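You operate a simulated robot arm through the tools that you are given. There is no shell and no other tool. Be economical: measure what you need, move in short steps, check, and stop when the job is done.

Carry out the task below with a simulated robot arm. There is one attempt and no reset: what you move stays moved.

## Task
Put things in order on the fitting bench top. At the end: the white filter element stands where the teal thread brush stood; the yellow bar stub from the fitting bench top stands where the white filter element stood; the white paint dauber stands where the blue hoop stub stood; the teal thread brush stands where the white paint dauber stood; the blue hoop stub from the fitting bench top stands on top of the white plate; whatever was shut is shut again. Leave all else as you found it, and nothing knocked over.
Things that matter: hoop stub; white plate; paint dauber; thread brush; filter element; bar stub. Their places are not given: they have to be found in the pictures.

It is judged by the outcome, as a careful person would: the job done as asked, and still so three seconds after it is handed in. It fails if anything else is knocked over, pushed out of place, dropped, spilled or broken.

## Robot
A 7-joint arm with a two-finger parallel gripper, fixed in place. Base frame: the origin is at the foot of the arm, x ahead of it, y to its left, z up; the work surface is at about z = 0. Readings come in mm, degrees, newtons and seconds.
With the tool pointing down near the work surface it reaches from about 240 to 620 mm from the base axis. Its first joint turns from -66.0 to 66.0 degrees. Payload 2.6 kg.
The tool frame sits at the grasp point between the pads (the TCP): z along the fingers, y along the line on which they close. The tips reach 30 mm beyond it. Largest opening 94 mm; finger width 28, thickness 10; the body of the gripper, 50 by 96 mm, starts 55 mm behind the TCP.
Orientation is that of the tool frame in the base frame, as a unit quaternion [w, x, y, z]. With the fingers straight down and closing along the base's y, the tool's x points along the base's -x, its y along +y and its z along -z.

## Interface
- The arm moves only by the tool jog_arm. Its argument "plan" is a list of rows, each a list of 7 numbers: the turn, a rotation vector about the tool's x, y, z in units of 120 degrees (1.0 is 120 degrees), then the shift along the tool's x, y, z in units of 200 mm (1.0 is 200 mm), then the closure in counts, from 0 (fully open) to 255 (shut). In form: [[ax, ay, az, tx, ty, tz, fingers], ...]. A call has 1 to 12 rows; each row is the pose to reach, as a shift and turn from the pose commanded when the call began, along the tool's axes at that moment. A call with a number of a shift or a turn outside -1 to 1 is refused whole. Each row takes 0.2 s and may step no farther than 50 mm and 8.6 degrees from the row before; otherwise, or with a gripper value out of range, the whole call is refused. Where a pose cannot be reached the arm comes as near as it can. A force on the tool above 40 N (or 10 N above the force at the start of the call, whichever is more), or a blocked arm, ends the call early, and 0.2 s more pass. The fingers move at their own pace (about 72 mm/s each) and stop on an object; they squeeze with about 28 N. The grip force told is the motor's: it shows also when the fingers shut on nothing. Time passes only in rows, and 0.2 s behind the last, so rows that repeat a pose let the fingers close. The reply holds the time, the measured pose of the TCP, the force on the tool along the base axes, the opening and the grip force, in the units named above and with some noise, and new pictures: "views" is both (left out), scene, wrist or none.
- Cameras (640 x 400 px; columns grow to the right, rows downward): "scene" is fixed at [34.7, 433, 560.8]; the picture's right is [-0.78, -0.63, 0.00], its down [-0.38, 0.47, -0.80] and it looks along [0.50, -0.62, -0.60] (base axes); focal length 348 px, centre (320, 200). "wrist" rides on the gripper at [-37, 0, -58] in the tool frame; the picture's right is [0.00, -1.00, 0.00], its down [0.97, 0.00, -0.24] and it looks along [0.24, 0.00, 0.97] (tool axes); focal length 218 px, centre (320, 200).
- measure_at(camera, pixels): for up to 12 pixels [column, row] of the newest picture of that camera ("zoom" is the newest enlarged one), the place [x, y, z] in the base frame of the surface seen there, good to about 2 mm. No time passes.
- zoom(camera, box): a new picture of the part [left, top, right, bottom] of that camera's present view, enlarged. No time passes.
- sign_off(): hands the job in; it is judged then, once.

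Keep the steps short. Do not move on a guess: measure, check each grasp and each placing, and mend mistakes. In all there are 80 turns and 120 pictures (those below and enlarged ones count). Leave the gripper open and the arm clear of the work at the hand-in unless told otherwise, and finish with a single line.

The tools are called as name(argument=value, ...) on one line, values as JSON. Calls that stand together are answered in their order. jog_arm: Moves the arm, as the interface text tells. Its arguments: {"type":"object","properties":{"plan":{"type":"array"},"views":{"type":"string","enum":["both","scene","wrist","none"]}},"required":["plan"]} The other tools are called the same way: measure_at (camera, pixels) gives the place of the surface under pixels of a picture; zoom (camera, box) takes an enlarged picture of a part of a camera's view; sign_off () hands the job in.

At the start:

```text
time: 0.0
eef_pos: [476.6, -61.2, 257.9]
tool_rot: [0.0, 0.0, 1.0, 0.001]
wrist_force: [0.0, 1.2, -0.4]
grip_width: 93.8
grasp_force: 0.1
```

scene: 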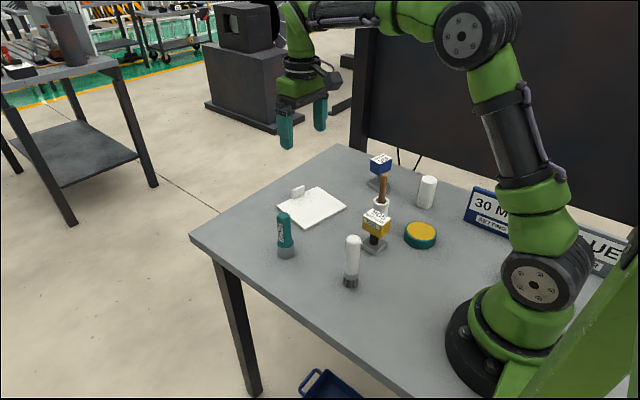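
wrist: 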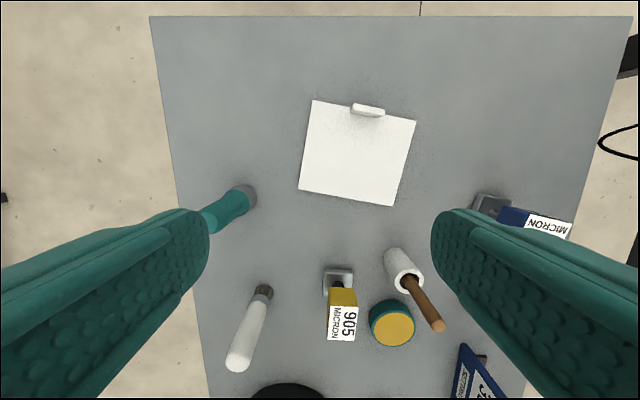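

I see several objects on the bench; I'll enlarge the scene view to identify each one.

zoom(camera="scene", box=[250, 140, 458, 300])

zoom(camera="wrist", box=[180, 80, 600, 400])

```text
2.50 times, centred on (354, 220) of scene
```

zoom: 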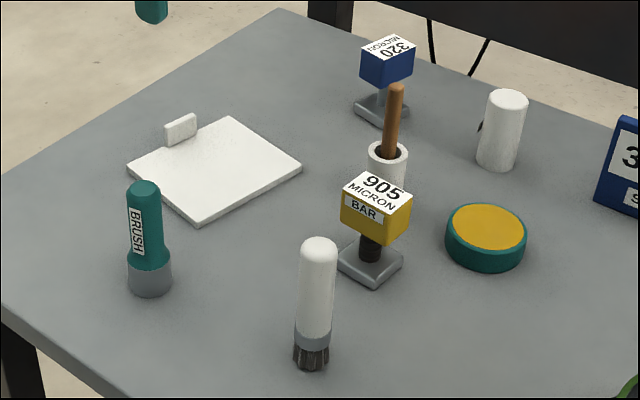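

```text
1.25 times, centred on (390, 240) of wrist
```

zoom: 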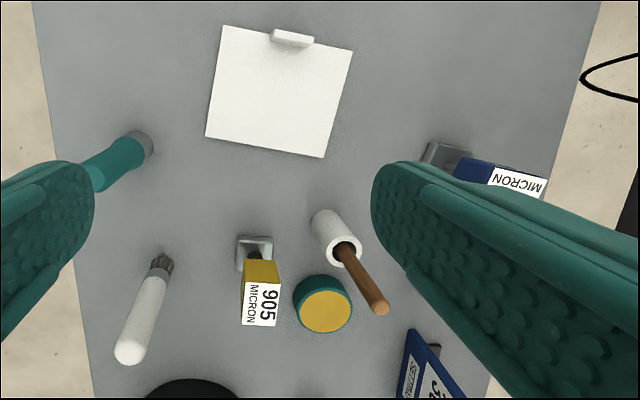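

Two white cylinders could be the filter element: the tube with the stick and the plain one. I'll enlarge them, and the blue one.

zoom(camera="scene", box=[360, 145, 450, 215])

zoom(camera="scene", box=[330, 190, 450, 290])

measure_at(camera="scene", pixels=[[285, 215], [286, 255], [353, 238], [351, 283], [376, 224], [376, 248], [380, 160], [378, 186], [428, 180], [425, 205], [383, 178], [380, 208]])

measure_at(camera="scene", pixels=[[421, 229], [298, 190], [280, 208], [307, 226], [344, 207], [321, 189], [480, 205], [310, 205], [340, 260], [300, 188], [302, 197], [293, 197]])

```text
5.71 times, centred on (405, 180) of scene
```

zoom: 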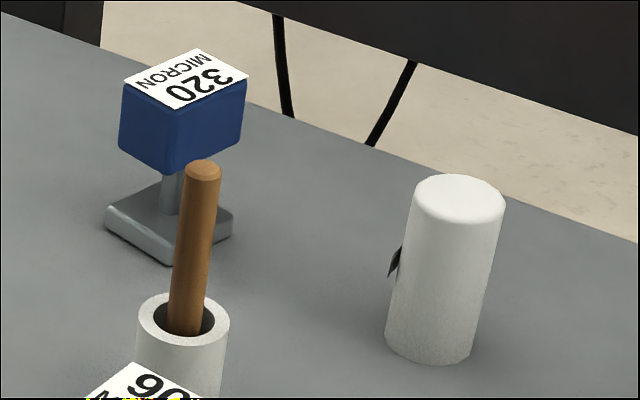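

```text
4.00 times, centred on (390, 240) of scene
```

zoom: 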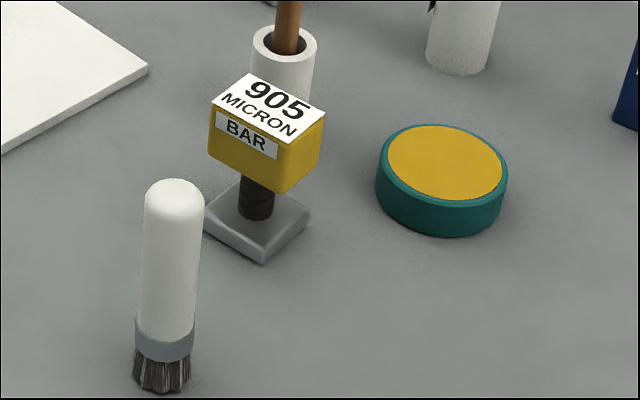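

```text
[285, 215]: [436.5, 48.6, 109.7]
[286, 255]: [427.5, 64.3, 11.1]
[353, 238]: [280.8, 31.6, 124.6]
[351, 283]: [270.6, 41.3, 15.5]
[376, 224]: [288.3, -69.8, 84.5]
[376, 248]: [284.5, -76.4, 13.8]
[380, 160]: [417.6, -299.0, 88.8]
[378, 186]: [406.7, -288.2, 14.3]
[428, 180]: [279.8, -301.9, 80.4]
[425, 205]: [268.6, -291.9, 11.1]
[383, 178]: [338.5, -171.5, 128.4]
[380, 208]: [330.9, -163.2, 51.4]
```

```text
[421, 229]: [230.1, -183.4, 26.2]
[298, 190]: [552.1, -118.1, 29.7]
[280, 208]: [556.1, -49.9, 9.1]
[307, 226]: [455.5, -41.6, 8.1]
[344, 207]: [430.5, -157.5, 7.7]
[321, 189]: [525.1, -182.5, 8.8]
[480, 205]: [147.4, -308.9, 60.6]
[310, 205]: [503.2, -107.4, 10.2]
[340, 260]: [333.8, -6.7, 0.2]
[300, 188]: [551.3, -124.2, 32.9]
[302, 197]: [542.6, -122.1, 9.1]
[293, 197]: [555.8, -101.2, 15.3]
```

The plain white cylinder (427,190) has something dark on its hidden side. I'll shift the gripper at height over toward it and look from the wrist.

jog_arm(plan=[[0, 0, 0, 0.07, -0.19, 0, 0], [0, 0, 0, 0.14, -0.38, 0, 0], [0, 0, 0, 0.21, -0.57, 0, 0], [0, 0, 0, 0.28, -0.76, 0, 0], [0, 0, 0, 0.35, -0.945, 0, 0]], views="wrist")

```text
time: 1.2
eef_pos: [408.0, -251.2, 254.7]
tool_rot: [0.001, 0.0, 1.0, 0.0]
wrist_force: [-0.4, -0.3, 0.2]
grip_width: 93.9
grasp_force: 0.0
```

wrist: 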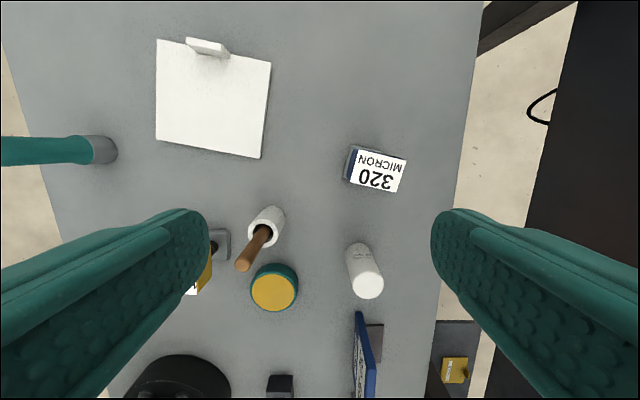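

The cylinder is at (365,270). I'll enlarge it and the tube.

zoom(camera="wrist", box=[320, 220, 416, 310])

zoom(camera="wrist", box=[210, 190, 306, 280])

zoom(camera="wrist", box=[320, 130, 430, 210])

zoom(camera="wrist", box=[230, 310, 480, 400])

```text
4.44 times, centred on (368, 265) of wrist
```

zoom: 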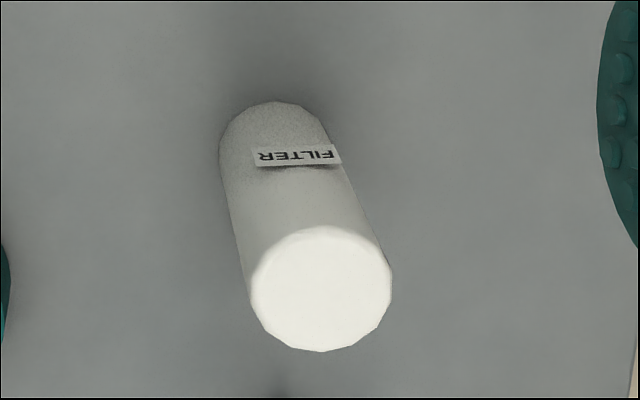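

```text
4.44 times, centred on (258, 235) of wrist
```

zoom: 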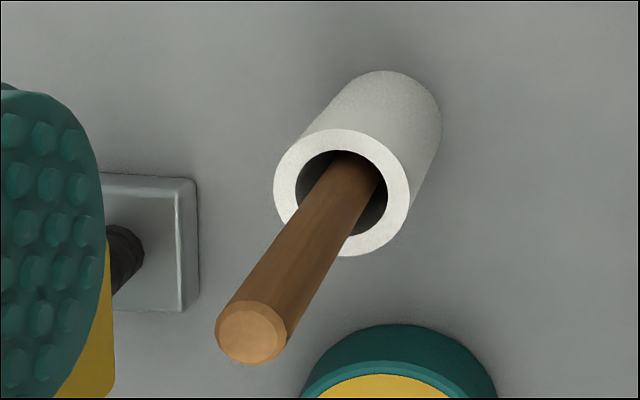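

```text
5.00 times, centred on (375, 170) of wrist
```

zoom: 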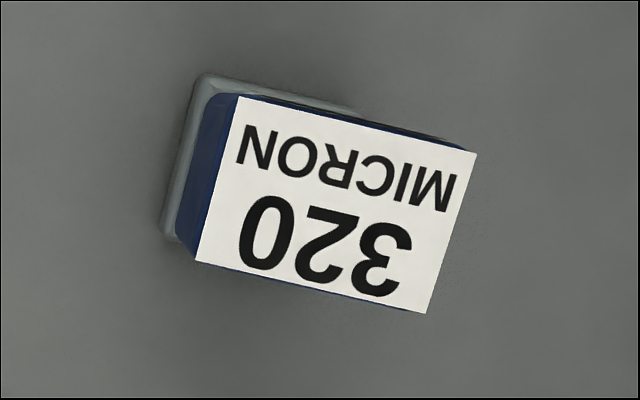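

```text
2.56 times, centred on (355, 355) of wrist
```

zoom: 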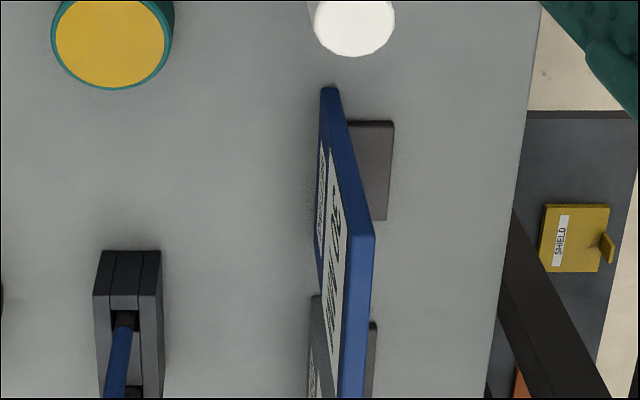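

The FILTER label confirms that the plain cylinder is the filter element. Next I measure the hoop stub's top corners, filter top and side points, and the sign close by.

measure_at(camera="wrist", pixels=[[359, 151], [404, 162], [395, 191], [352, 182], [377, 171], [354, 285], [382, 285], [368, 273], [367, 297], [358, 316], [370, 370], [345, 176]])

measure_at(camera="wrist", pixels=[[360, 248], [350, 155], [357, 148], [346, 180], [348, 162], [374, 345], [266, 210], [274, 292], [382, 325], [362, 258]])

```text
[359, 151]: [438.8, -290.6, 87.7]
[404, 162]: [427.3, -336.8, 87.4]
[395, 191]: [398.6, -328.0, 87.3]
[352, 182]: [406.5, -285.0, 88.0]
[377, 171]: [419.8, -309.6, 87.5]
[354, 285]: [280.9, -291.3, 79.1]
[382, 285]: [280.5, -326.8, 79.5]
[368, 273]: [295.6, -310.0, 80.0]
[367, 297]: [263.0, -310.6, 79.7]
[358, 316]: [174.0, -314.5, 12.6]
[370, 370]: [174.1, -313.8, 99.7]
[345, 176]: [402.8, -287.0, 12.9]
```

```text
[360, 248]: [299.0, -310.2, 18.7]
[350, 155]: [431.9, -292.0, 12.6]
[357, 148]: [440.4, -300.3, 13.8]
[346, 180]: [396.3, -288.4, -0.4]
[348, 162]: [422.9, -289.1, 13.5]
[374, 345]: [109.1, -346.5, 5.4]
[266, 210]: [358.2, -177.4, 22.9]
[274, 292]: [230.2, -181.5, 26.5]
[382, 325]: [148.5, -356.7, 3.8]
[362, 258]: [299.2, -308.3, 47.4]
```

The hoop stub's block top is centred near (418,-310), yawed about 12°. I'll measure the plate corners and look at the base of the hoop stub from the scene camera.

measure_at(camera="wrist", pixels=[[159, 42], [269, 62], [259, 154], [157, 136], [189, 40], [226, 47], [224, 56], [187, 49], [207, 44], [210, 90]])

zoom(camera="scene", box=[350, 145, 430, 195])

```text
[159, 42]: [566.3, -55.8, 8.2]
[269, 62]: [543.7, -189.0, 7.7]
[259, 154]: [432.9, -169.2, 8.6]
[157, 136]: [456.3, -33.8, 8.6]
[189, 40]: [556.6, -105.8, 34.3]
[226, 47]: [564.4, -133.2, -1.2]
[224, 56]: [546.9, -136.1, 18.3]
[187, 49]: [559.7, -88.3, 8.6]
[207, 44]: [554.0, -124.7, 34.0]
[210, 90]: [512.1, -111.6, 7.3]
```

```text
8.00 times, centred on (390, 170) of scene
```

zoom: 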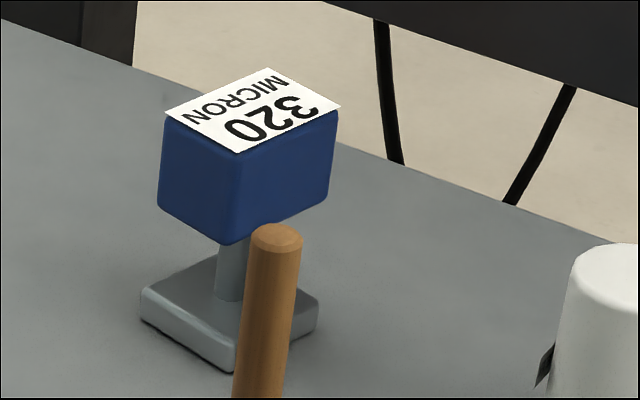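

Measuring the hoop stub's base and block edges in this zoom.

measure_at(camera="zoom", pixels=[[148, 292], [228, 342], [314, 298], [222, 236], [240, 236], [228, 270], [163, 205], [325, 195], [172, 312], [205, 257], [190, 270], [310, 322]])

```text
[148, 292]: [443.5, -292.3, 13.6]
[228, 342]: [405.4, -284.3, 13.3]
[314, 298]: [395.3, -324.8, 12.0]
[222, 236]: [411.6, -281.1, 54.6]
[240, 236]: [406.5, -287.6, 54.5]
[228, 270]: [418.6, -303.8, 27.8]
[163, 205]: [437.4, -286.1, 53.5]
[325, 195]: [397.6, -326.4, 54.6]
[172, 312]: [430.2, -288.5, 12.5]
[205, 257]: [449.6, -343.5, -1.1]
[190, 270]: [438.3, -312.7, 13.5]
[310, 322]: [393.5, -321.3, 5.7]
```

Base centre is (419,-309), matching the block; the block spans z 54–88. I'll move above it, turn 12° and check alignment.

jog_arm(plan=[[0, 0, 0.05, -0.03, -0.15, 0, 0], [0, 0, 0.102, -0.062, -0.294, 0, 0], [0, 0, 0.102, -0.062, -0.294, 0.2, 0], [0, 0, 0.102, -0.062, -0.294, 0.4, 0], [0, 0, 0.102, -0.062, -0.294, 0.55, 0], [0, 0, 0.102, -0.062, -0.294, 0.55, 0]], views="wrist")

```text
time: 2.6
eef_pos: [422.9, -310.1, 144.6]
tool_rot: [0.0, 0.107, 0.994, 0.001]
wrist_force: [-0.1, 0.8, -0.2]
grip_width: 93.9
grasp_force: 0.0
```

wrist: 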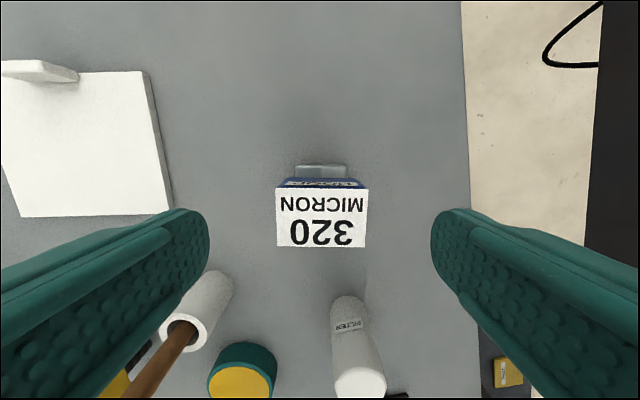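

Aligned and centred (block at column 321). Lower to z≈71 and close.

jog_arm(plan=[[0, 0, 0, 0.015, 0, 0.2, 0], [0, 0, 0, 0.015, 0, 0.365, 0], [0, 0, 0, 0.015, 0, 0.365, 0], [0, 0, 0, 0.015, 0, 0.365, 150], [0, 0, 0, 0.015, 0, 0.365, 255], [0, 0, 0, 0.015, 0, 0.365, 255], [0, 0, 0, 0.015, 0, 0.365, 255]], views="both")

```text
time: 4.2
eef_pos: [417.0, -309.1, 72.2]
tool_rot: [-0.001, 0.106, 0.994, 0.0]
wrist_force: [0.6, -0.1, 0.3]
grip_width: 56.1
grasp_force: 28.1
```

scene: 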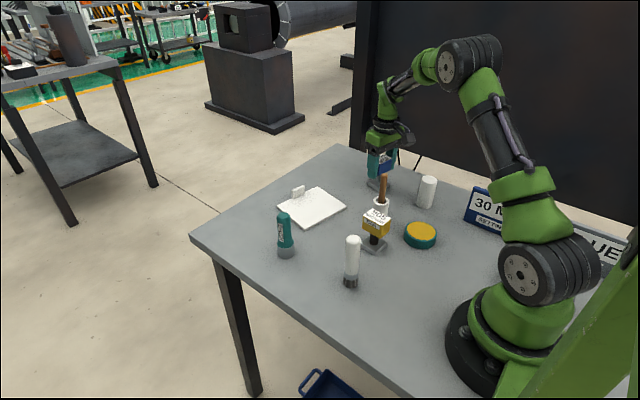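
wrist: 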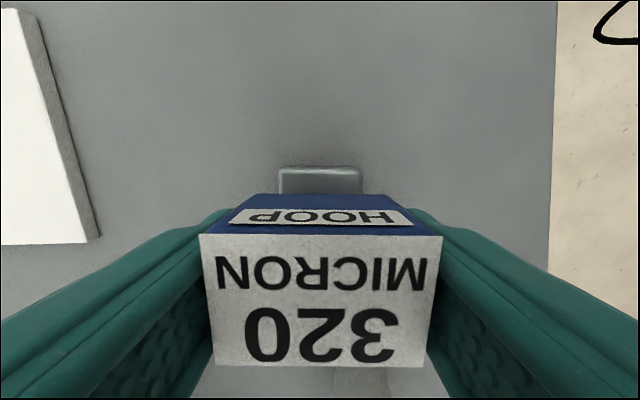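

Gripped at 56 mm, label reads HOOP. Lift 100 mm and travel toward the plate.

jog_arm(plan=[[0, 0, 0, 0, 0, -0.1, 255], [0, 0, 0, 0, 0, -0.3, 255], [0, 0, 0, 0, 0, -0.5, 255], [0, 0, 0, -0.03, 0.2, -0.5, 255], [0, 0, 0, -0.06, 0.4, -0.5, 255], [0, 0, 0, -0.09, 0.6, -0.5, 255], [0, 0, 0, -0.12, 0.8, -0.5, 255], [0, 0, 0, -0.137, 0.95, -0.5, 255], [0, 0, 0, -0.137, 1.0, -0.5, 255], [0, 0, 0, -0.137, 1.0, -0.5, 255]], views="both")

```text
time: 6.4
eef_pos: [487.7, -118.9, 173.8]
tool_rot: [0.0, 0.106, 0.994, 0.0]
wrist_force: [-0.6, -0.1, -3.3]
grip_width: 56.1
grasp_force: 28.1
```

scene: 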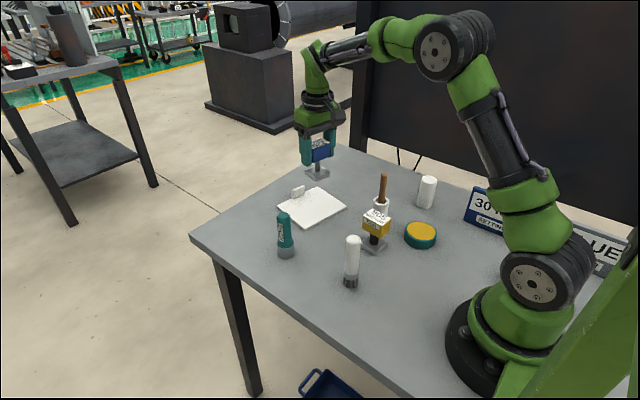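
wrist: 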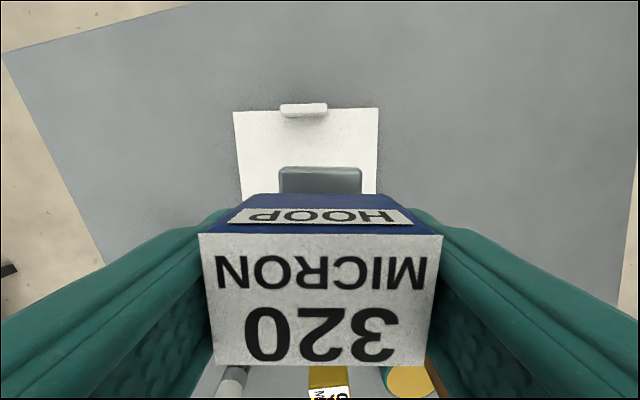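

Over the plate, slightly off in y. Shift 6 mm and lower to just above the plate.

jog_arm(plan=[[0, 0, 0, -0.005, 0.03, 0.2, 255], [0, 0, 0, -0.005, 0.03, 0.4, 255], [0, 0, 0, -0.005, 0.03, 0.445, 255], [0, 0, 0, -0.005, 0.03, 0.445, 255]], views="scene")

zoom(camera="scene", box=[260, 150, 356, 230])

```text
time: 7.4
eef_pos: [489.0, -114.4, 84.5]
tool_rot: [0.0, 0.108, 0.994, 0.0]
wrist_force: [-0.1, 0.2, -3.1]
grip_width: 56.1
grasp_force: 28.2
```

scene: 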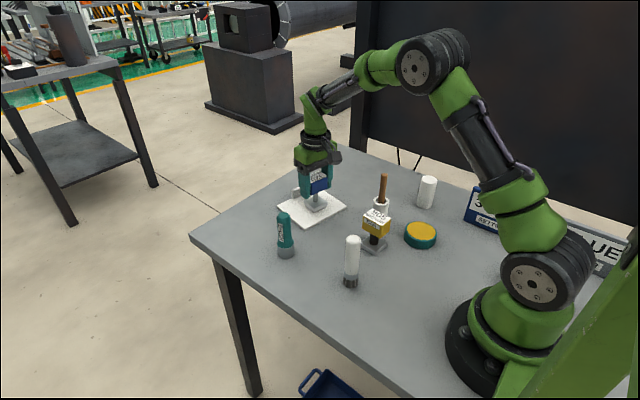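

```text
5.00 times, centred on (308, 190) of scene
```

zoom: 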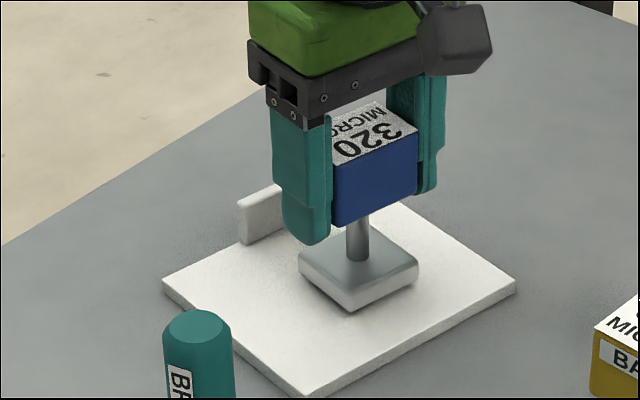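

Nearly down, base well inside the plate. Lower in 1 mm steps until the downward load of about 3 N lifts off.

jog_arm(plan=[[0, 0, 0, 0, 0, 0.006, 255], [0, 0, 0, 0, 0, 0.012, 255], [0, 0, 0, 0, 0, 0.018, 255]], views="none")

```text
time: 8.2
eef_pos: [488.1, -113.0, 80.5]
tool_rot: [0.001, 0.107, 0.994, 0.0]
wrist_force: [-1.6, -0.4, 1.4]
grip_width: 56.3
grasp_force: 28.0
```

Contact is made (-3.1 → +1.4 N). Open, then rise straight up.

jog_arm(plan=[[0, 0, 0, 0, 0, 0, 90], [0, 0, 0, 0, 0, 0, 0], [0, 0, 0, 0, 0, 0, 0], [0, 0, 0, 0, 0, -0.2, 0], [0, 0, 0, 0, 0, -0.4, 0], [0, 0, 0, 0, 0, -0.6, 0], [0, 0, 0, 0, 0, -0.8, 0], [0, 0, 0, 0, 0, -0.9, 0]], views="both")

```text
time: 10.0
eef_pos: [484.8, -113.6, 260.0]
tool_rot: [0.0, 0.106, 0.994, 0.0]
wrist_force: [0.1, 0.7, 1.2]
grip_width: 93.9
grasp_force: 0.1
```

scene: 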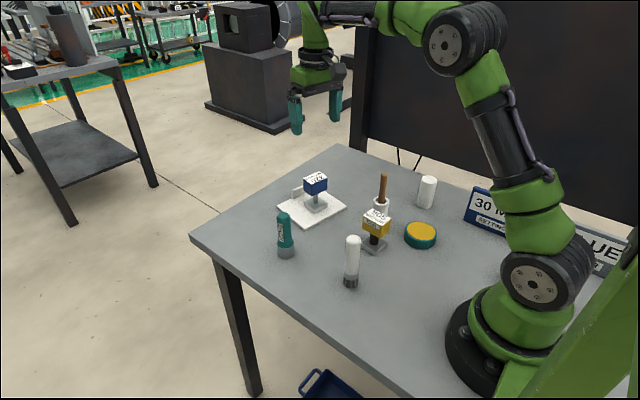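
wrist: 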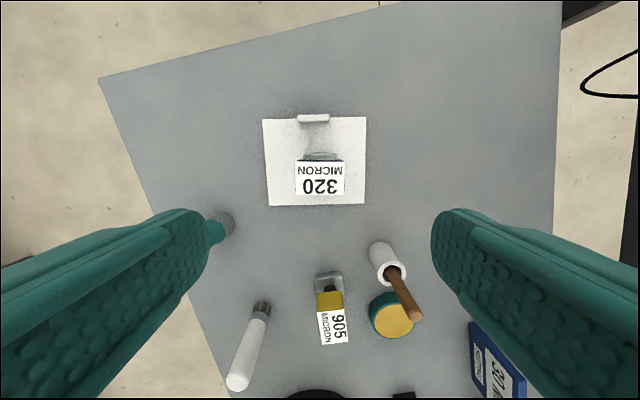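

Hoop stub stands on the plate. Next the dauber: move above (≈(310,30)) and undo the yaw.

jog_arm(plan=[[0, 0, -0.02, 0.19, 0.1, 0, 0], [0, 0, -0.04, 0.38, 0.2, 0, 0], [0, 0, -0.06, 0.57, 0.31, 0, 0], [0, 0, -0.08, 0.76, 0.42, 0, 0], [0, 0, -0.102, 0.95, 0.52, 0, 0], [0, 0, -0.102, 0.95, 0.52, 0, 0]], views="wrist")

zoom(camera="scene", box=[320, 220, 400, 300])

```text
time: 11.4
eef_pos: [322.8, 31.3, 260.4]
tool_rot: [-0.001, 0.001, 1.0, -0.001]
wrist_force: [-0.4, -0.8, 0.6]
grip_width: 93.8
grasp_force: 0.1
```

wrist: 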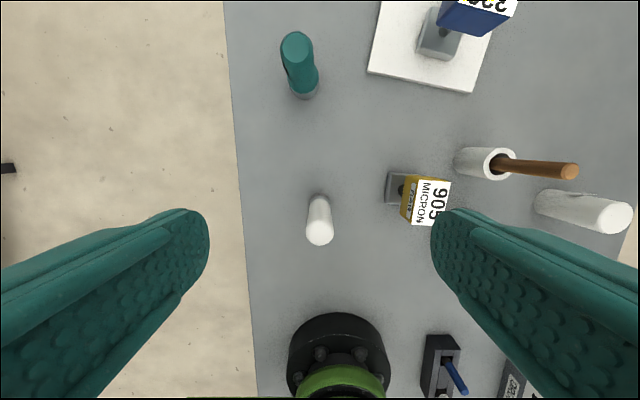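

```text
5.00 times, centred on (360, 260) of scene
```

zoom: 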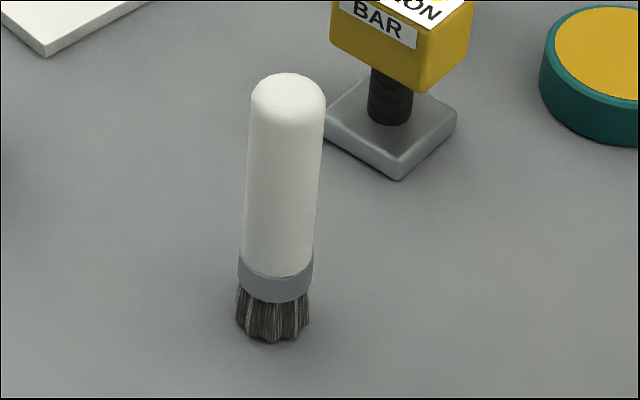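

Measuring dauber top/sides, brush, and bar stub from this overhead view.

measure_at(camera="wrist", pixels=[[308, 232], [331, 232], [319, 222], [319, 242], [319, 232], [319, 200], [296, 42], [283, 46], [310, 44], [305, 92], [296, 34], [317, 80]])

measure_at(camera="zoom", pixels=[[246, 180], [318, 180], [282, 180], [275, 285], [241, 278], [310, 278], [274, 330], [240, 315], [307, 315]])

measure_at(camera="wrist", pixels=[[418, 181], [449, 184], [444, 225], [413, 220], [430, 203], [391, 173], [386, 200], [399, 205], [413, 176]])

```text
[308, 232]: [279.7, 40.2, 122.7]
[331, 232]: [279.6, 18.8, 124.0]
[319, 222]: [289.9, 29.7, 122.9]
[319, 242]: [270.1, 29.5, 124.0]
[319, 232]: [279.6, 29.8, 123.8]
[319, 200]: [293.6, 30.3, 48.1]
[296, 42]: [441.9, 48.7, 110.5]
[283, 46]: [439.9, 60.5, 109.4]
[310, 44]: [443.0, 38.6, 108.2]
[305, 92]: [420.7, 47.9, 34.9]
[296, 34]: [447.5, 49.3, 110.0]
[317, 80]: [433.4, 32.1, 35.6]
```

```text
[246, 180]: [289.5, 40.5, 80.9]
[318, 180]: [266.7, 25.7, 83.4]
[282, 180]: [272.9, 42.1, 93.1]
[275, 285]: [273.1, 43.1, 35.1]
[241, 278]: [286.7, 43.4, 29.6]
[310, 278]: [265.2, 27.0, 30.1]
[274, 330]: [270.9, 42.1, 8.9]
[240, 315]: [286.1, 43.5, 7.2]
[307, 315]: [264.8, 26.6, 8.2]
```

```text
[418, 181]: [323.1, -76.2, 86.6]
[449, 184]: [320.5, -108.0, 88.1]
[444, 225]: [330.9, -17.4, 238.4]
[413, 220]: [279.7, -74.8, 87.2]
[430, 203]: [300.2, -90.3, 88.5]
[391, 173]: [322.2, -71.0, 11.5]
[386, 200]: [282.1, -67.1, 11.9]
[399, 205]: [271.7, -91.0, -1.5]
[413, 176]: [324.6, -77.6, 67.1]
```

Dauber axis ≈ (279,31), height 124. Move over it and descend to z≈165, still clear, to check.

jog_arm(plan=[[0, 0, 0, 0.21, 0, 0.05, 0], [0, 0, 0, 0.21, 0, 0.25, 0], [0, 0, 0, 0.21, 0, 0.47, 0], [0, 0, 0, 0.21, 0, 0.47, 0]], views="wrist")

```text
time: 12.4
eef_pos: [282.4, 28.7, 169.2]
tool_rot: [0.0, 0.0, 1.0, 0.0]
wrist_force: [-0.3, -0.6, -0.9]
grip_width: 94.1
grasp_force: 0.1
```

wrist: 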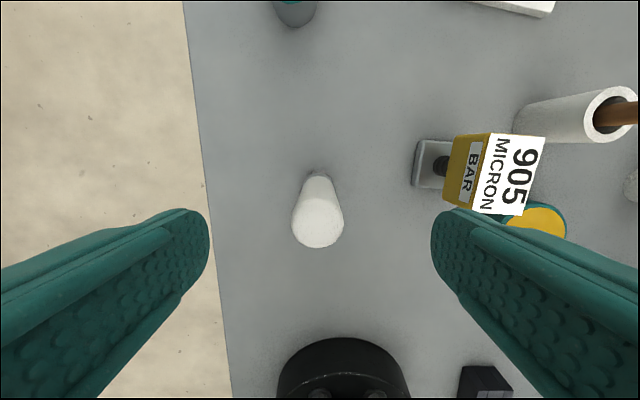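

Centred. Descend to z≈80 and close.

jog_arm(plan=[[0, 0, 0, 0.012, 0.004, 0.2, 0], [0, 0, 0, 0.012, 0.004, 0.4, 0], [0, 0, 0, 0.012, 0.004, 0.445, 0], [0, 0, 0, 0.012, 0.004, 0.445, 0], [0, 0, 0, 0.012, 0.004, 0.445, 120], [0, 0, 0, 0.012, 0.004, 0.445, 255], [0, 0, 0, 0.012, 0.004, 0.445, 255], [0, 0, 0, 0.012, 0.004, 0.445, 255]], views="wrist")

zoom(camera="scene", box=[310, 180, 430, 300])

```text
time: 14.2
eef_pos: [278.4, 30.2, 77.6]
tool_rot: [0.0, 0.0, 1.0, 0.001]
wrist_force: [0.7, -0.7, 0.1]
grip_width: 26.1
grasp_force: 27.5
```

wrist: 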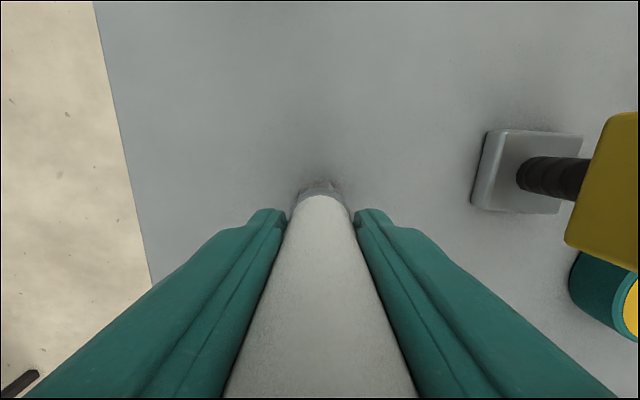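

```text
3.33 times, centred on (370, 240) of scene
```

zoom: 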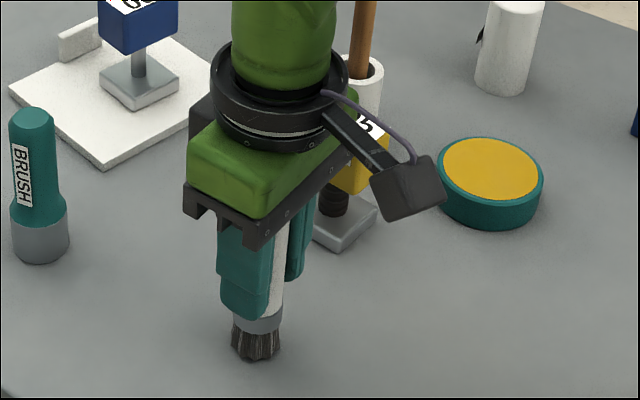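

Grip firm at 26 mm. Lift 160 mm and go halfway to the hoop stub's old place.

jog_arm(plan=[[0, 0, 0, 0, 0, -0.15, 255], [0, 0, 0, 0, 0, -0.38, 255], [0, 0, 0, 0, 0, -0.6, 255], [0, 0, 0, 0, 0, -0.82, 255], [0, 0, 0, -0.088, -0.212, -0.82, 255], [0, 0, 0, -0.176, -0.424, -0.82, 255], [0, 0, 0, -0.264, -0.636, -0.82, 255], [0, 0, 0, -0.352, -0.847, -0.82, 255], [0, 0, 0, -0.352, -0.847, -0.82, 255]], views="none")

jog_arm(plan=[[0, 0, 0, -0.088, -0.212, 0, 255], [0, 0, 0, -0.176, -0.424, 0, 255], [0, 0, 0, -0.264, -0.636, 0, 255], [0, 0, 0, -0.348, -0.847, 0, 255], [0, 0, 0, -0.348, -0.847, 0, 255]], views="both")

```text
time: 16.2
eef_pos: [349.4, -140.1, 242.6]
tool_rot: [0.0, 0.0, 1.0, 0.0]
wrist_force: [-0.2, -0.1, -1.2]
grip_width: 26.3
grasp_force: 27.8
```

```text
time: 17.4
eef_pos: [421.8, -307.9, 241.5]
tool_rot: [0.0, 0.0, 1.0, 0.0]
wrist_force: [-0.5, 0.3, -0.5]
grip_width: 26.1
grasp_force: 29.0
```

scene: 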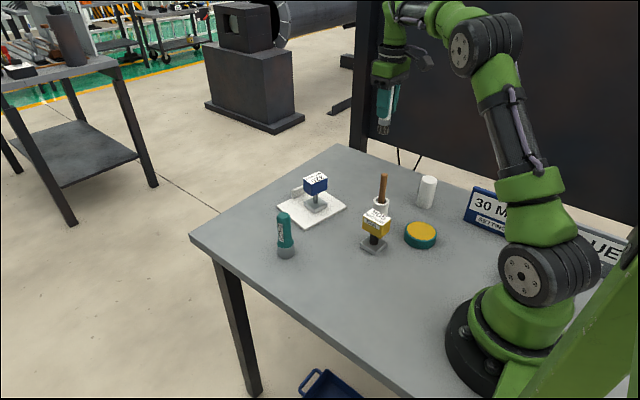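
wrist: 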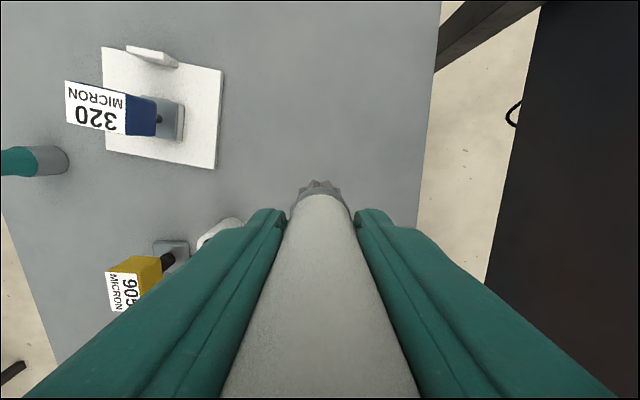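

Lower 160 mm, leaving about 4 mm to go.

jog_arm(plan=[[0, 0, 0, 0.008, -0.003, 0.2, 255], [0, 0, 0, 0.008, -0.003, 0.42, 255], [0, 0, 0, 0.008, -0.003, 0.62, 255], [0, 0, 0, 0.008, -0.003, 0.76, 255], [0, 0, 0, 0.008, -0.003, 0.8, 255], [0, 0, 0, 0.008, -0.003, 0.8, 255]], views="scene")

zoom(camera="scene", box=[340, 130, 440, 220])

```text
time: 18.8
eef_pos: [418.3, -309.7, 80.3]
tool_rot: [0.0, 0.0, 1.0, 0.0]
wrist_force: [0.8, -0.5, -0.5]
grip_width: 26.1
grasp_force: 28.1
```

scene: 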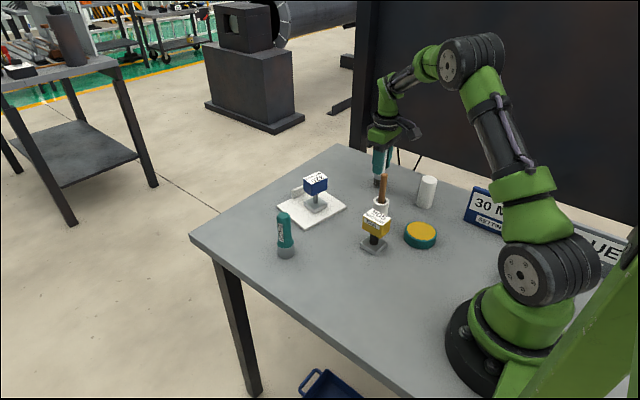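

```text
4.44 times, centred on (390, 175) of scene
```

zoom: 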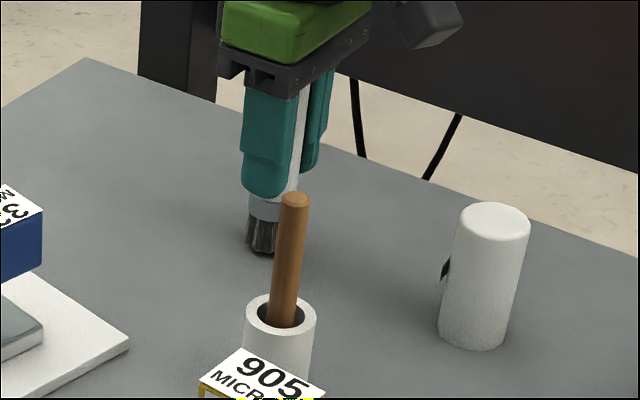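

Position (418,-310). Lower the last millimetres gently.

jog_arm(plan=[[0, 0, 0, 0, 0, 0.008, 255], [0, 0, 0, 0, 0, 0.014, 255], [0, 0, 0, 0, 0, 0.02, 255], [0, 0, 0, 0, 0, 0.02, 255]], views="none")

```text
time: 19.8
eef_pos: [418.1, -311.1, 76.9]
tool_rot: [0.0, 0.0, 1.0, -0.001]
wrist_force: [-0.5, -0.1, 0.6]
grip_width: 26.3
grasp_force: 27.7
```

Slight contact; one more small step to confirm.

jog_arm(plan=[[0, 0, 0, 0, 0, 0.005, 255], [0, 0, 0, 0, 0, 0.005, 255]], views="none")

measure_at(camera="scene", pixels=[[377, 186], [378, 183], [380, 188]])

```text
time: 20.4
eef_pos: [418.2, -309.4, 76.6]
tool_rot: [0.001, 0.0, 1.0, -0.001]
wrist_force: [-4.3, 0.9, 9.0]
grip_width: 26.1
grasp_force: 28.1
```

```text
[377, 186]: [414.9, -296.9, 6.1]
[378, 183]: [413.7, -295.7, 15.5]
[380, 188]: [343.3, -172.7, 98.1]
```

Firm contact (9 N). Back off 1 mm, open, rise.

jog_arm(plan=[[0, 0, 0, 0, 0, -0.005, 255], [0, 0, 0, 0, 0, -0.005, 150], [0, 0, 0, 0, 0, -0.005, 0], [0, 0, 0, 0, 0, -0.005, 0], [0, 0, 0, 0, 0, -0.2, 0], [0, 0, 0, 0, 0, -0.4, 0], [0, 0, 0, 0, 0, -0.6, 0], [0, 0, 0, 0, 0, -0.8, 0], [0, 0, 0, 0, 0, -0.95, 0]], views="both")

```text
time: 22.4
eef_pos: [419.9, -312.0, 266.1]
tool_rot: [0.0, 0.0, 1.0, 0.001]
wrist_force: [-0.4, -0.3, 0.1]
grip_width: 94.2
grasp_force: 0.0
```

scene: 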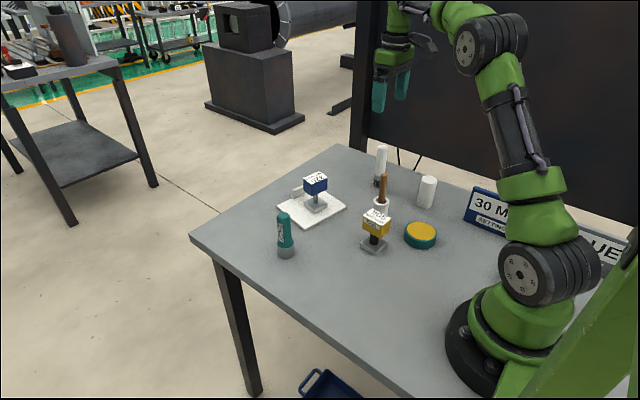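
wrist: 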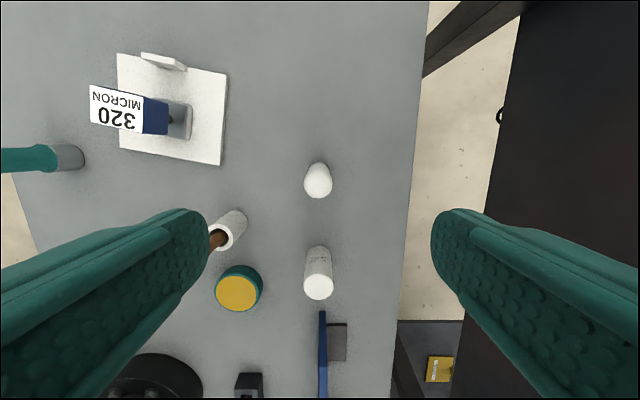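

Dauber stands. Travel across at height to above the brush (≈(445,49)).

jog_arm(plan=[[0, 0, 0, -0.02, 0.24, 0, 0], [0, 0, 0, -0.04, 0.48, 0, 0], [0, 0, 0, -0.06, 0.72, 0, 0], [0, 0, 0, -0.08, 0.96, 0, 0]], views="none")

jog_arm(plan=[[0, 0, 0, -0.02, 0.24, 0, 0], [0, 0, 0, -0.04, 0.48, 0, 0], [0, 0, 0, -0.06, 0.72, 0, 0], [0, 0, 0, -0.06, 0.84, 0, 0], [0, 0, 0, -0.06, 0.84, 0, 0]], views="wrist")

zoom(camera="scene", box=[245, 200, 325, 270])

```text
time: 23.4
eef_pos: [436.6, -118.4, 264.2]
tool_rot: [0.001, 0.0, 1.0, 0.0]
wrist_force: [-0.4, 0.0, -0.2]
grip_width: 94.1
grasp_force: 0.1
```

```text
time: 24.6
eef_pos: [444.3, 51.0, 267.3]
tool_rot: [0.0, 0.0, 1.0, 0.0]
wrist_force: [-0.5, -0.4, -0.5]
grip_width: 94.0
grasp_force: 0.1
```

wrist: 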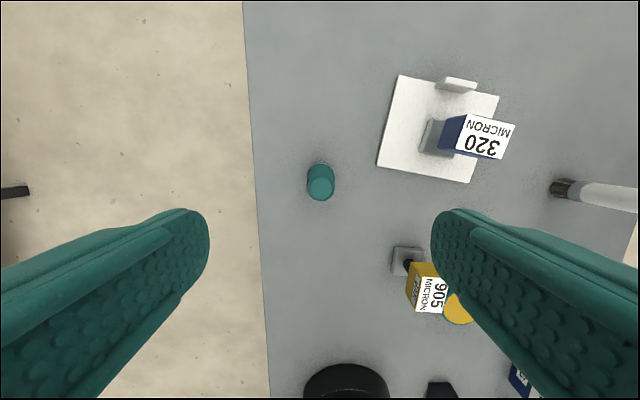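

```text
5.71 times, centred on (285, 235) of scene
```

zoom: 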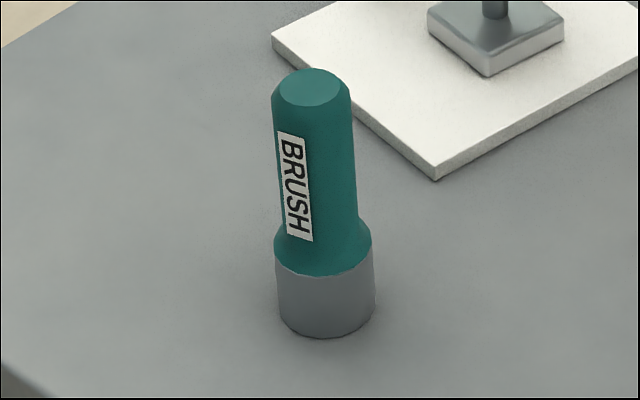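

Brush top at (320,185). Measuring it on both views.

measure_at(camera="wrist", pixels=[[309, 186], [332, 186], [320, 177], [320, 198], [320, 186], [320, 168], [408, 272], [448, 279], [441, 312], [408, 307]])

measure_at(camera="zoom", pixels=[[280, 295], [372, 295], [325, 325], [325, 285], [276, 130], [350, 130], [312, 120], [310, 90], [295, 190]])

```text
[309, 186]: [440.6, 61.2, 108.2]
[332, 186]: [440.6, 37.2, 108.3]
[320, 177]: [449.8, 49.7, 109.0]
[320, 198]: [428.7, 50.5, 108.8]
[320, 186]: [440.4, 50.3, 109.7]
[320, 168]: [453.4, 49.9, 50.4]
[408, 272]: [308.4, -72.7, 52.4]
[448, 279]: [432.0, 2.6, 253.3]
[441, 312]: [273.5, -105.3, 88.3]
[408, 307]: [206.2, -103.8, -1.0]
```

```text
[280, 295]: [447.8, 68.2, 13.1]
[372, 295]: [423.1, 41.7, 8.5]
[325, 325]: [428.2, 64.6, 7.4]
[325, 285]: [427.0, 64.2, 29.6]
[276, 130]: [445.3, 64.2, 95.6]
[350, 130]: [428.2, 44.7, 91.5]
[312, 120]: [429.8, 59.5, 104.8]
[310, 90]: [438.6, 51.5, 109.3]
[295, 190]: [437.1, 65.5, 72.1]
```

Brush axis ≈ (439.5,50); the handle is straight from z≈60 up to 109, so I'll grip with TCP at z≈92. First down to z≈150 to check.

jog_arm(plan=[[0, 0, 0, 0.024, -0.005, 0.2, 0], [0, 0, 0, 0.024, -0.005, 0.4, 0], [0, 0, 0, 0.024, -0.005, 0.58, 0], [0, 0, 0, 0.024, -0.005, 0.58, 0]], views="wrist")

```text
time: 25.6
eef_pos: [439.6, 49.4, 151.2]
tool_rot: [0.0, 0.0, 1.0, 0.0]
wrist_force: [0.3, 0.7, 0.5]
grip_width: 93.9
grasp_force: 0.0
```

wrist: 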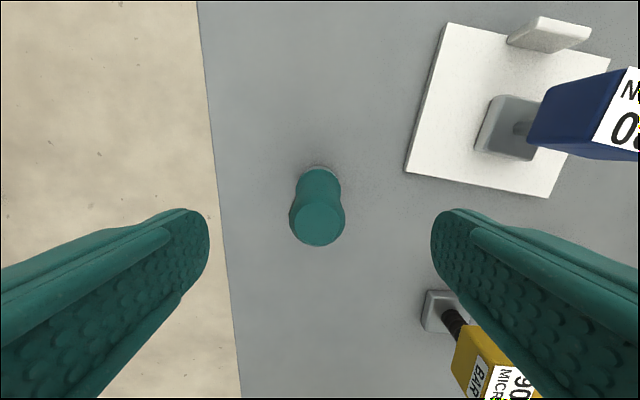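

Centred. Descend to z≈92 and close.

jog_arm(plan=[[0, 0, 0, 0, 0.003, 0.2, 0], [0, 0, 0, 0, 0.003, 0.295, 0], [0, 0, 0, 0, 0.003, 0.295, 0], [0, 0, 0, 0, 0.003, 0.295, 120], [0, 0, 0, 0, 0.003, 0.295, 255], [0, 0, 0, 0, 0.003, 0.295, 255], [0, 0, 0, 0, 0.003, 0.295, 255]], views="none")

zoom(camera="scene", box=[235, 180, 345, 270])

```text
time: 27.2
eef_pos: [439.7, 48.5, 91.4]
tool_rot: [-0.001, 0.0, 1.0, 0.0]
wrist_force: [-0.2, -0.5, 0.2]
grip_width: 27.6
grasp_force: 27.7
```

```text
4.44 times, centred on (290, 225) of scene
```

zoom: 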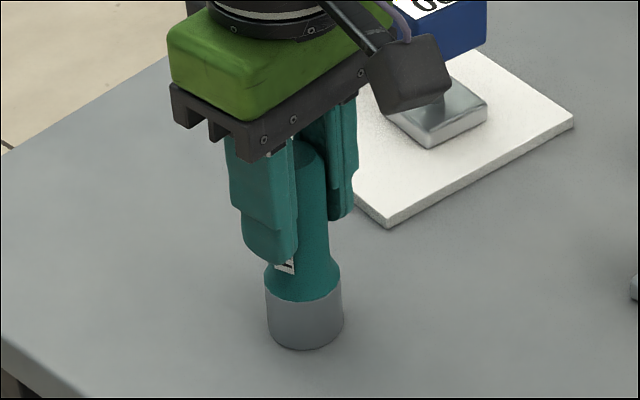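

Grip good (27.6 mm). Lift 100 mm and carry to the dauber's old place (279,31).

jog_arm(plan=[[0, 0, 0, 0, 0, -0.1, 255], [0, 0, 0, 0, 0, -0.3, 255], [0, 0, 0, 0, 0, -0.5, 255], [0, 0, 0, 0.2, -0.022, -0.5, 255], [0, 0, 0, 0.4, -0.044, -0.5, 255], [0, 0, 0, 0.6, -0.066, -0.5, 255], [0, 0, 0, 0.802, -0.09, -0.5, 255], [0, 0, 0, 0.802, -0.09, -0.5, 255]], views="scene")

```text
time: 29.0
eef_pos: [280.2, 30.7, 190.0]
tool_rot: [0.0, 0.0, 1.0, 0.001]
wrist_force: [-1.1, -0.7, -1.6]
grip_width: 27.6
grasp_force: 27.5
```

scene: 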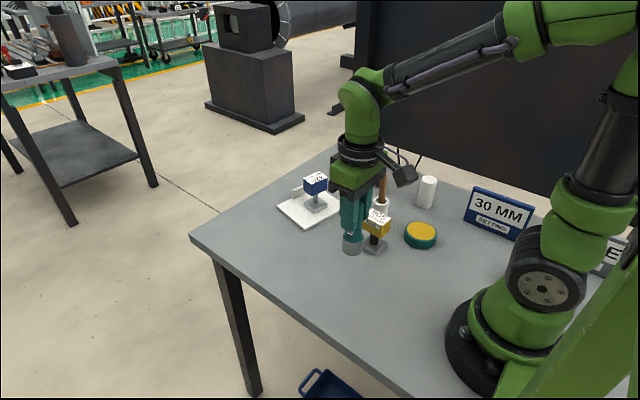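

Over the spot. Lower 96 mm, then creep.

jog_arm(plan=[[0, 0, 0, 0.004, 0, 0.2, 255], [0, 0, 0, 0.004, 0, 0.4, 255], [0, 0, 0, 0.004, 0, 0.475, 255], [0, 0, 0, 0.004, 0, 0.485, 255], [0, 0, 0, 0.004, 0, 0.495, 255], [0, 0, 0, 0.004, 0, 0.498, 255], [0, 0, 0, 0.004, 0, 0.498, 255]], views="scene")

zoom(camera="scene", box=[310, 210, 400, 300])

```text
time: 30.6
eef_pos: [280.9, 31.4, 91.1]
tool_rot: [0.003, 0.0, 1.0, 0.0]
wrist_force: [2.1, 5.0, 22.2]
grip_width: 27.9
grasp_force: 28.3
```

scene: 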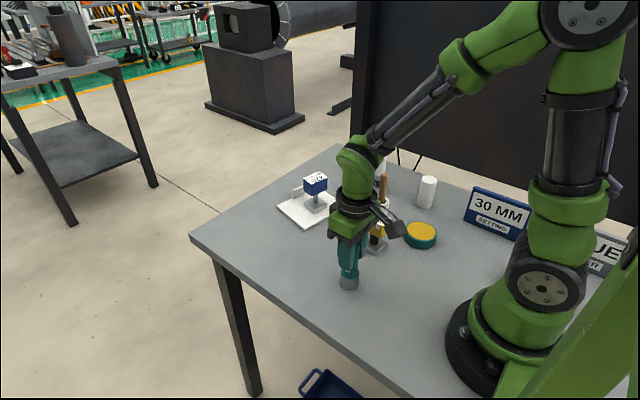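

```text
4.44 times, centred on (355, 255) of scene
```

zoom: 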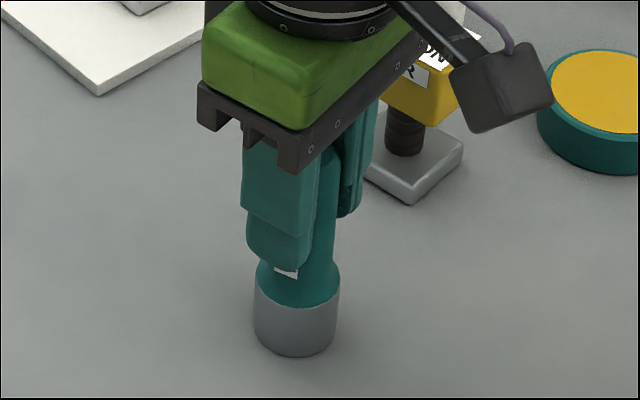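

Pressing with 22 N; ease up in 1 mm steps to relieve.

jog_arm(plan=[[0, 0, 0, 0, 0, -0.005, 255], [0, 0, 0, 0, 0, -0.01, 255], [0, 0, 0, 0, 0, -0.01, 255]], views="none")

```text
time: 31.4
eef_pos: [280.2, 29.6, 92.8]
tool_rot: [-0.001, 0.0, 1.0, -0.001]
wrist_force: [0.3, -0.3, -0.8]
grip_width: 27.7
grasp_force: 28.1
```

jog_arm(plan=[[0, 0, 0, 0, 0, 0.003, 255], [0, 0, 0, 0, 0, 0.003, 255]], views="none")

```text
time: 32.0
eef_pos: [280.6, 31.4, 93.5]
tool_rot: [0.0, -0.001, 1.0, 0.001]
wrist_force: [0.2, -1.0, -1.5]
grip_width: 27.3
grasp_force: 27.8
```

Load still hangs (-1.5 N); half a millimetre more.

jog_arm(plan=[[0, 0, 0, 0, 0, 0.003, 255], [0, 0, 0, 0, 0, 0.003, 255]], views="none")

```text
time: 32.6
eef_pos: [279.8, 31.0, 92.6]
tool_rot: [0.001, 0.0, 1.0, 0.0]
wrist_force: [-0.4, 0.8, 3.1]
grip_width: 27.5
grasp_force: 27.3
```

Light contact (3 N). Open and rise.

jog_arm(plan=[[0, 0, 0, 0, 0, 0, 150], [0, 0, 0, 0, 0, 0, 0], [0, 0, 0, 0, 0, 0, 0], [0, 0, 0, 0, 0, -0.2, 0], [0, 0, 0, 0, 0, -0.4, 0], [0, 0, 0, 0, 0, -0.6, 0], [0, 0, 0, 0, 0, -0.8, 0]], views="both")

```text
time: 34.2
eef_pos: [278.5, 32.0, 252.1]
tool_rot: [0.0, -0.001, 1.0, 0.0]
wrist_force: [-0.2, 0.8, -1.0]
grip_width: 93.7
grasp_force: 0.1
```

scene: 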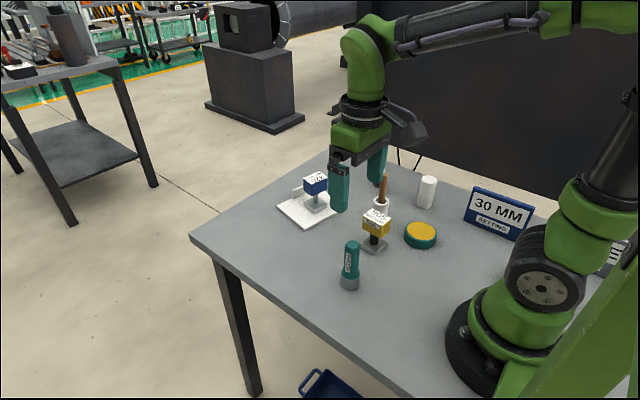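
wrist: 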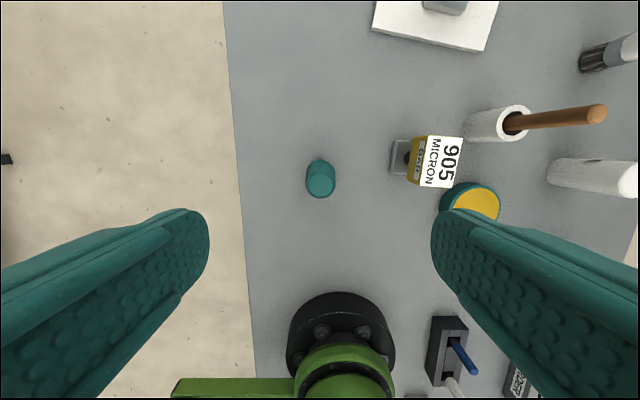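

Brush stands in place. Travel to above the filter (279.5,-309).

jog_arm(plan=[[0, 0, 0, -0.005, -0.24, 0, 0], [0, 0, 0, -0.005, -0.48, 0, 0], [0, 0, 0, -0.005, -0.72, 0, 0], [0, 0, 0, -0.005, -0.96, 0, 0]], views="none")

jog_arm(plan=[[0, 0, 0, 0, -0.24, 0, 0], [0, 0, 0, 0, -0.48, 0, 0], [0, 0, 0, 0, -0.72, 0, 0], [0, 0, 0, 0, -0.745, 0.15, 0], [0, 0, 0, 0, -0.745, 0.35, 0], [0, 0, 0, 0, -0.745, 0.5, 0], [0, 0, 0, 0, -0.745, 0.5, 0]], views="both")

```text
time: 35.2
eef_pos: [281.0, -160.6, 251.8]
tool_rot: [0.001, 0.0, 1.0, 0.0]
wrist_force: [-0.2, 0.6, 0.4]
grip_width: 94.0
grasp_force: 0.2
```

```text
time: 36.8
eef_pos: [280.1, -309.2, 152.0]
tool_rot: [0.0, 0.0, 1.0, 0.0]
wrist_force: [0.0, -0.8, -0.1]
grip_width: 93.9
grasp_force: 0.1
```

scene: 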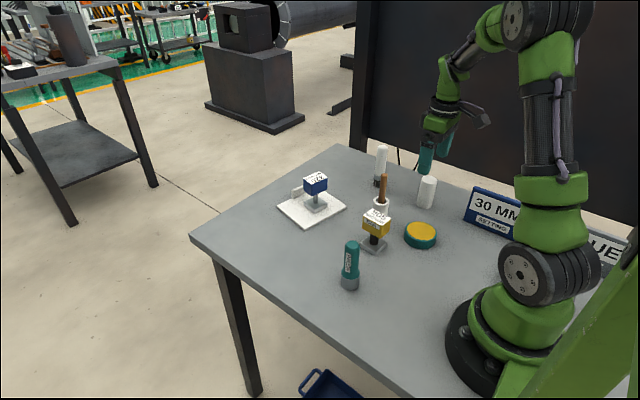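
wrist: 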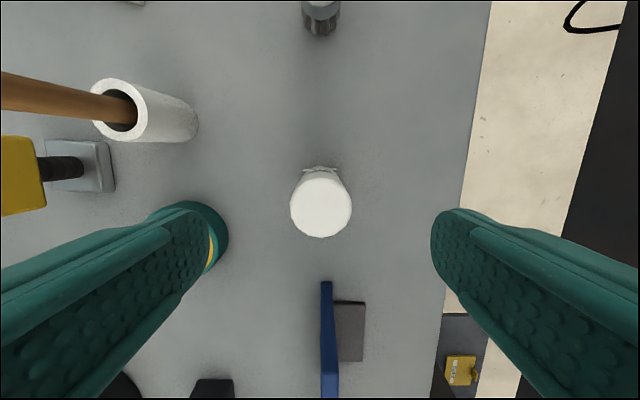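

Centred over the filter (320,205). Confirm with measurements, including the sign's near edge.

measure_at(camera="wrist", pixels=[[293, 205], [349, 205], [320, 180], [320, 235], [320, 172], [326, 285], [326, 300]])

```text
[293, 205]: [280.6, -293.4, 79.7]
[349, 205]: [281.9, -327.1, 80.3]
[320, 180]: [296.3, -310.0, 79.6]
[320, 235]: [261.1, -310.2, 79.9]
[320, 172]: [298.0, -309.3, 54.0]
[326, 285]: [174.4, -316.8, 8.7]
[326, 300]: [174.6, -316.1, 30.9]
```

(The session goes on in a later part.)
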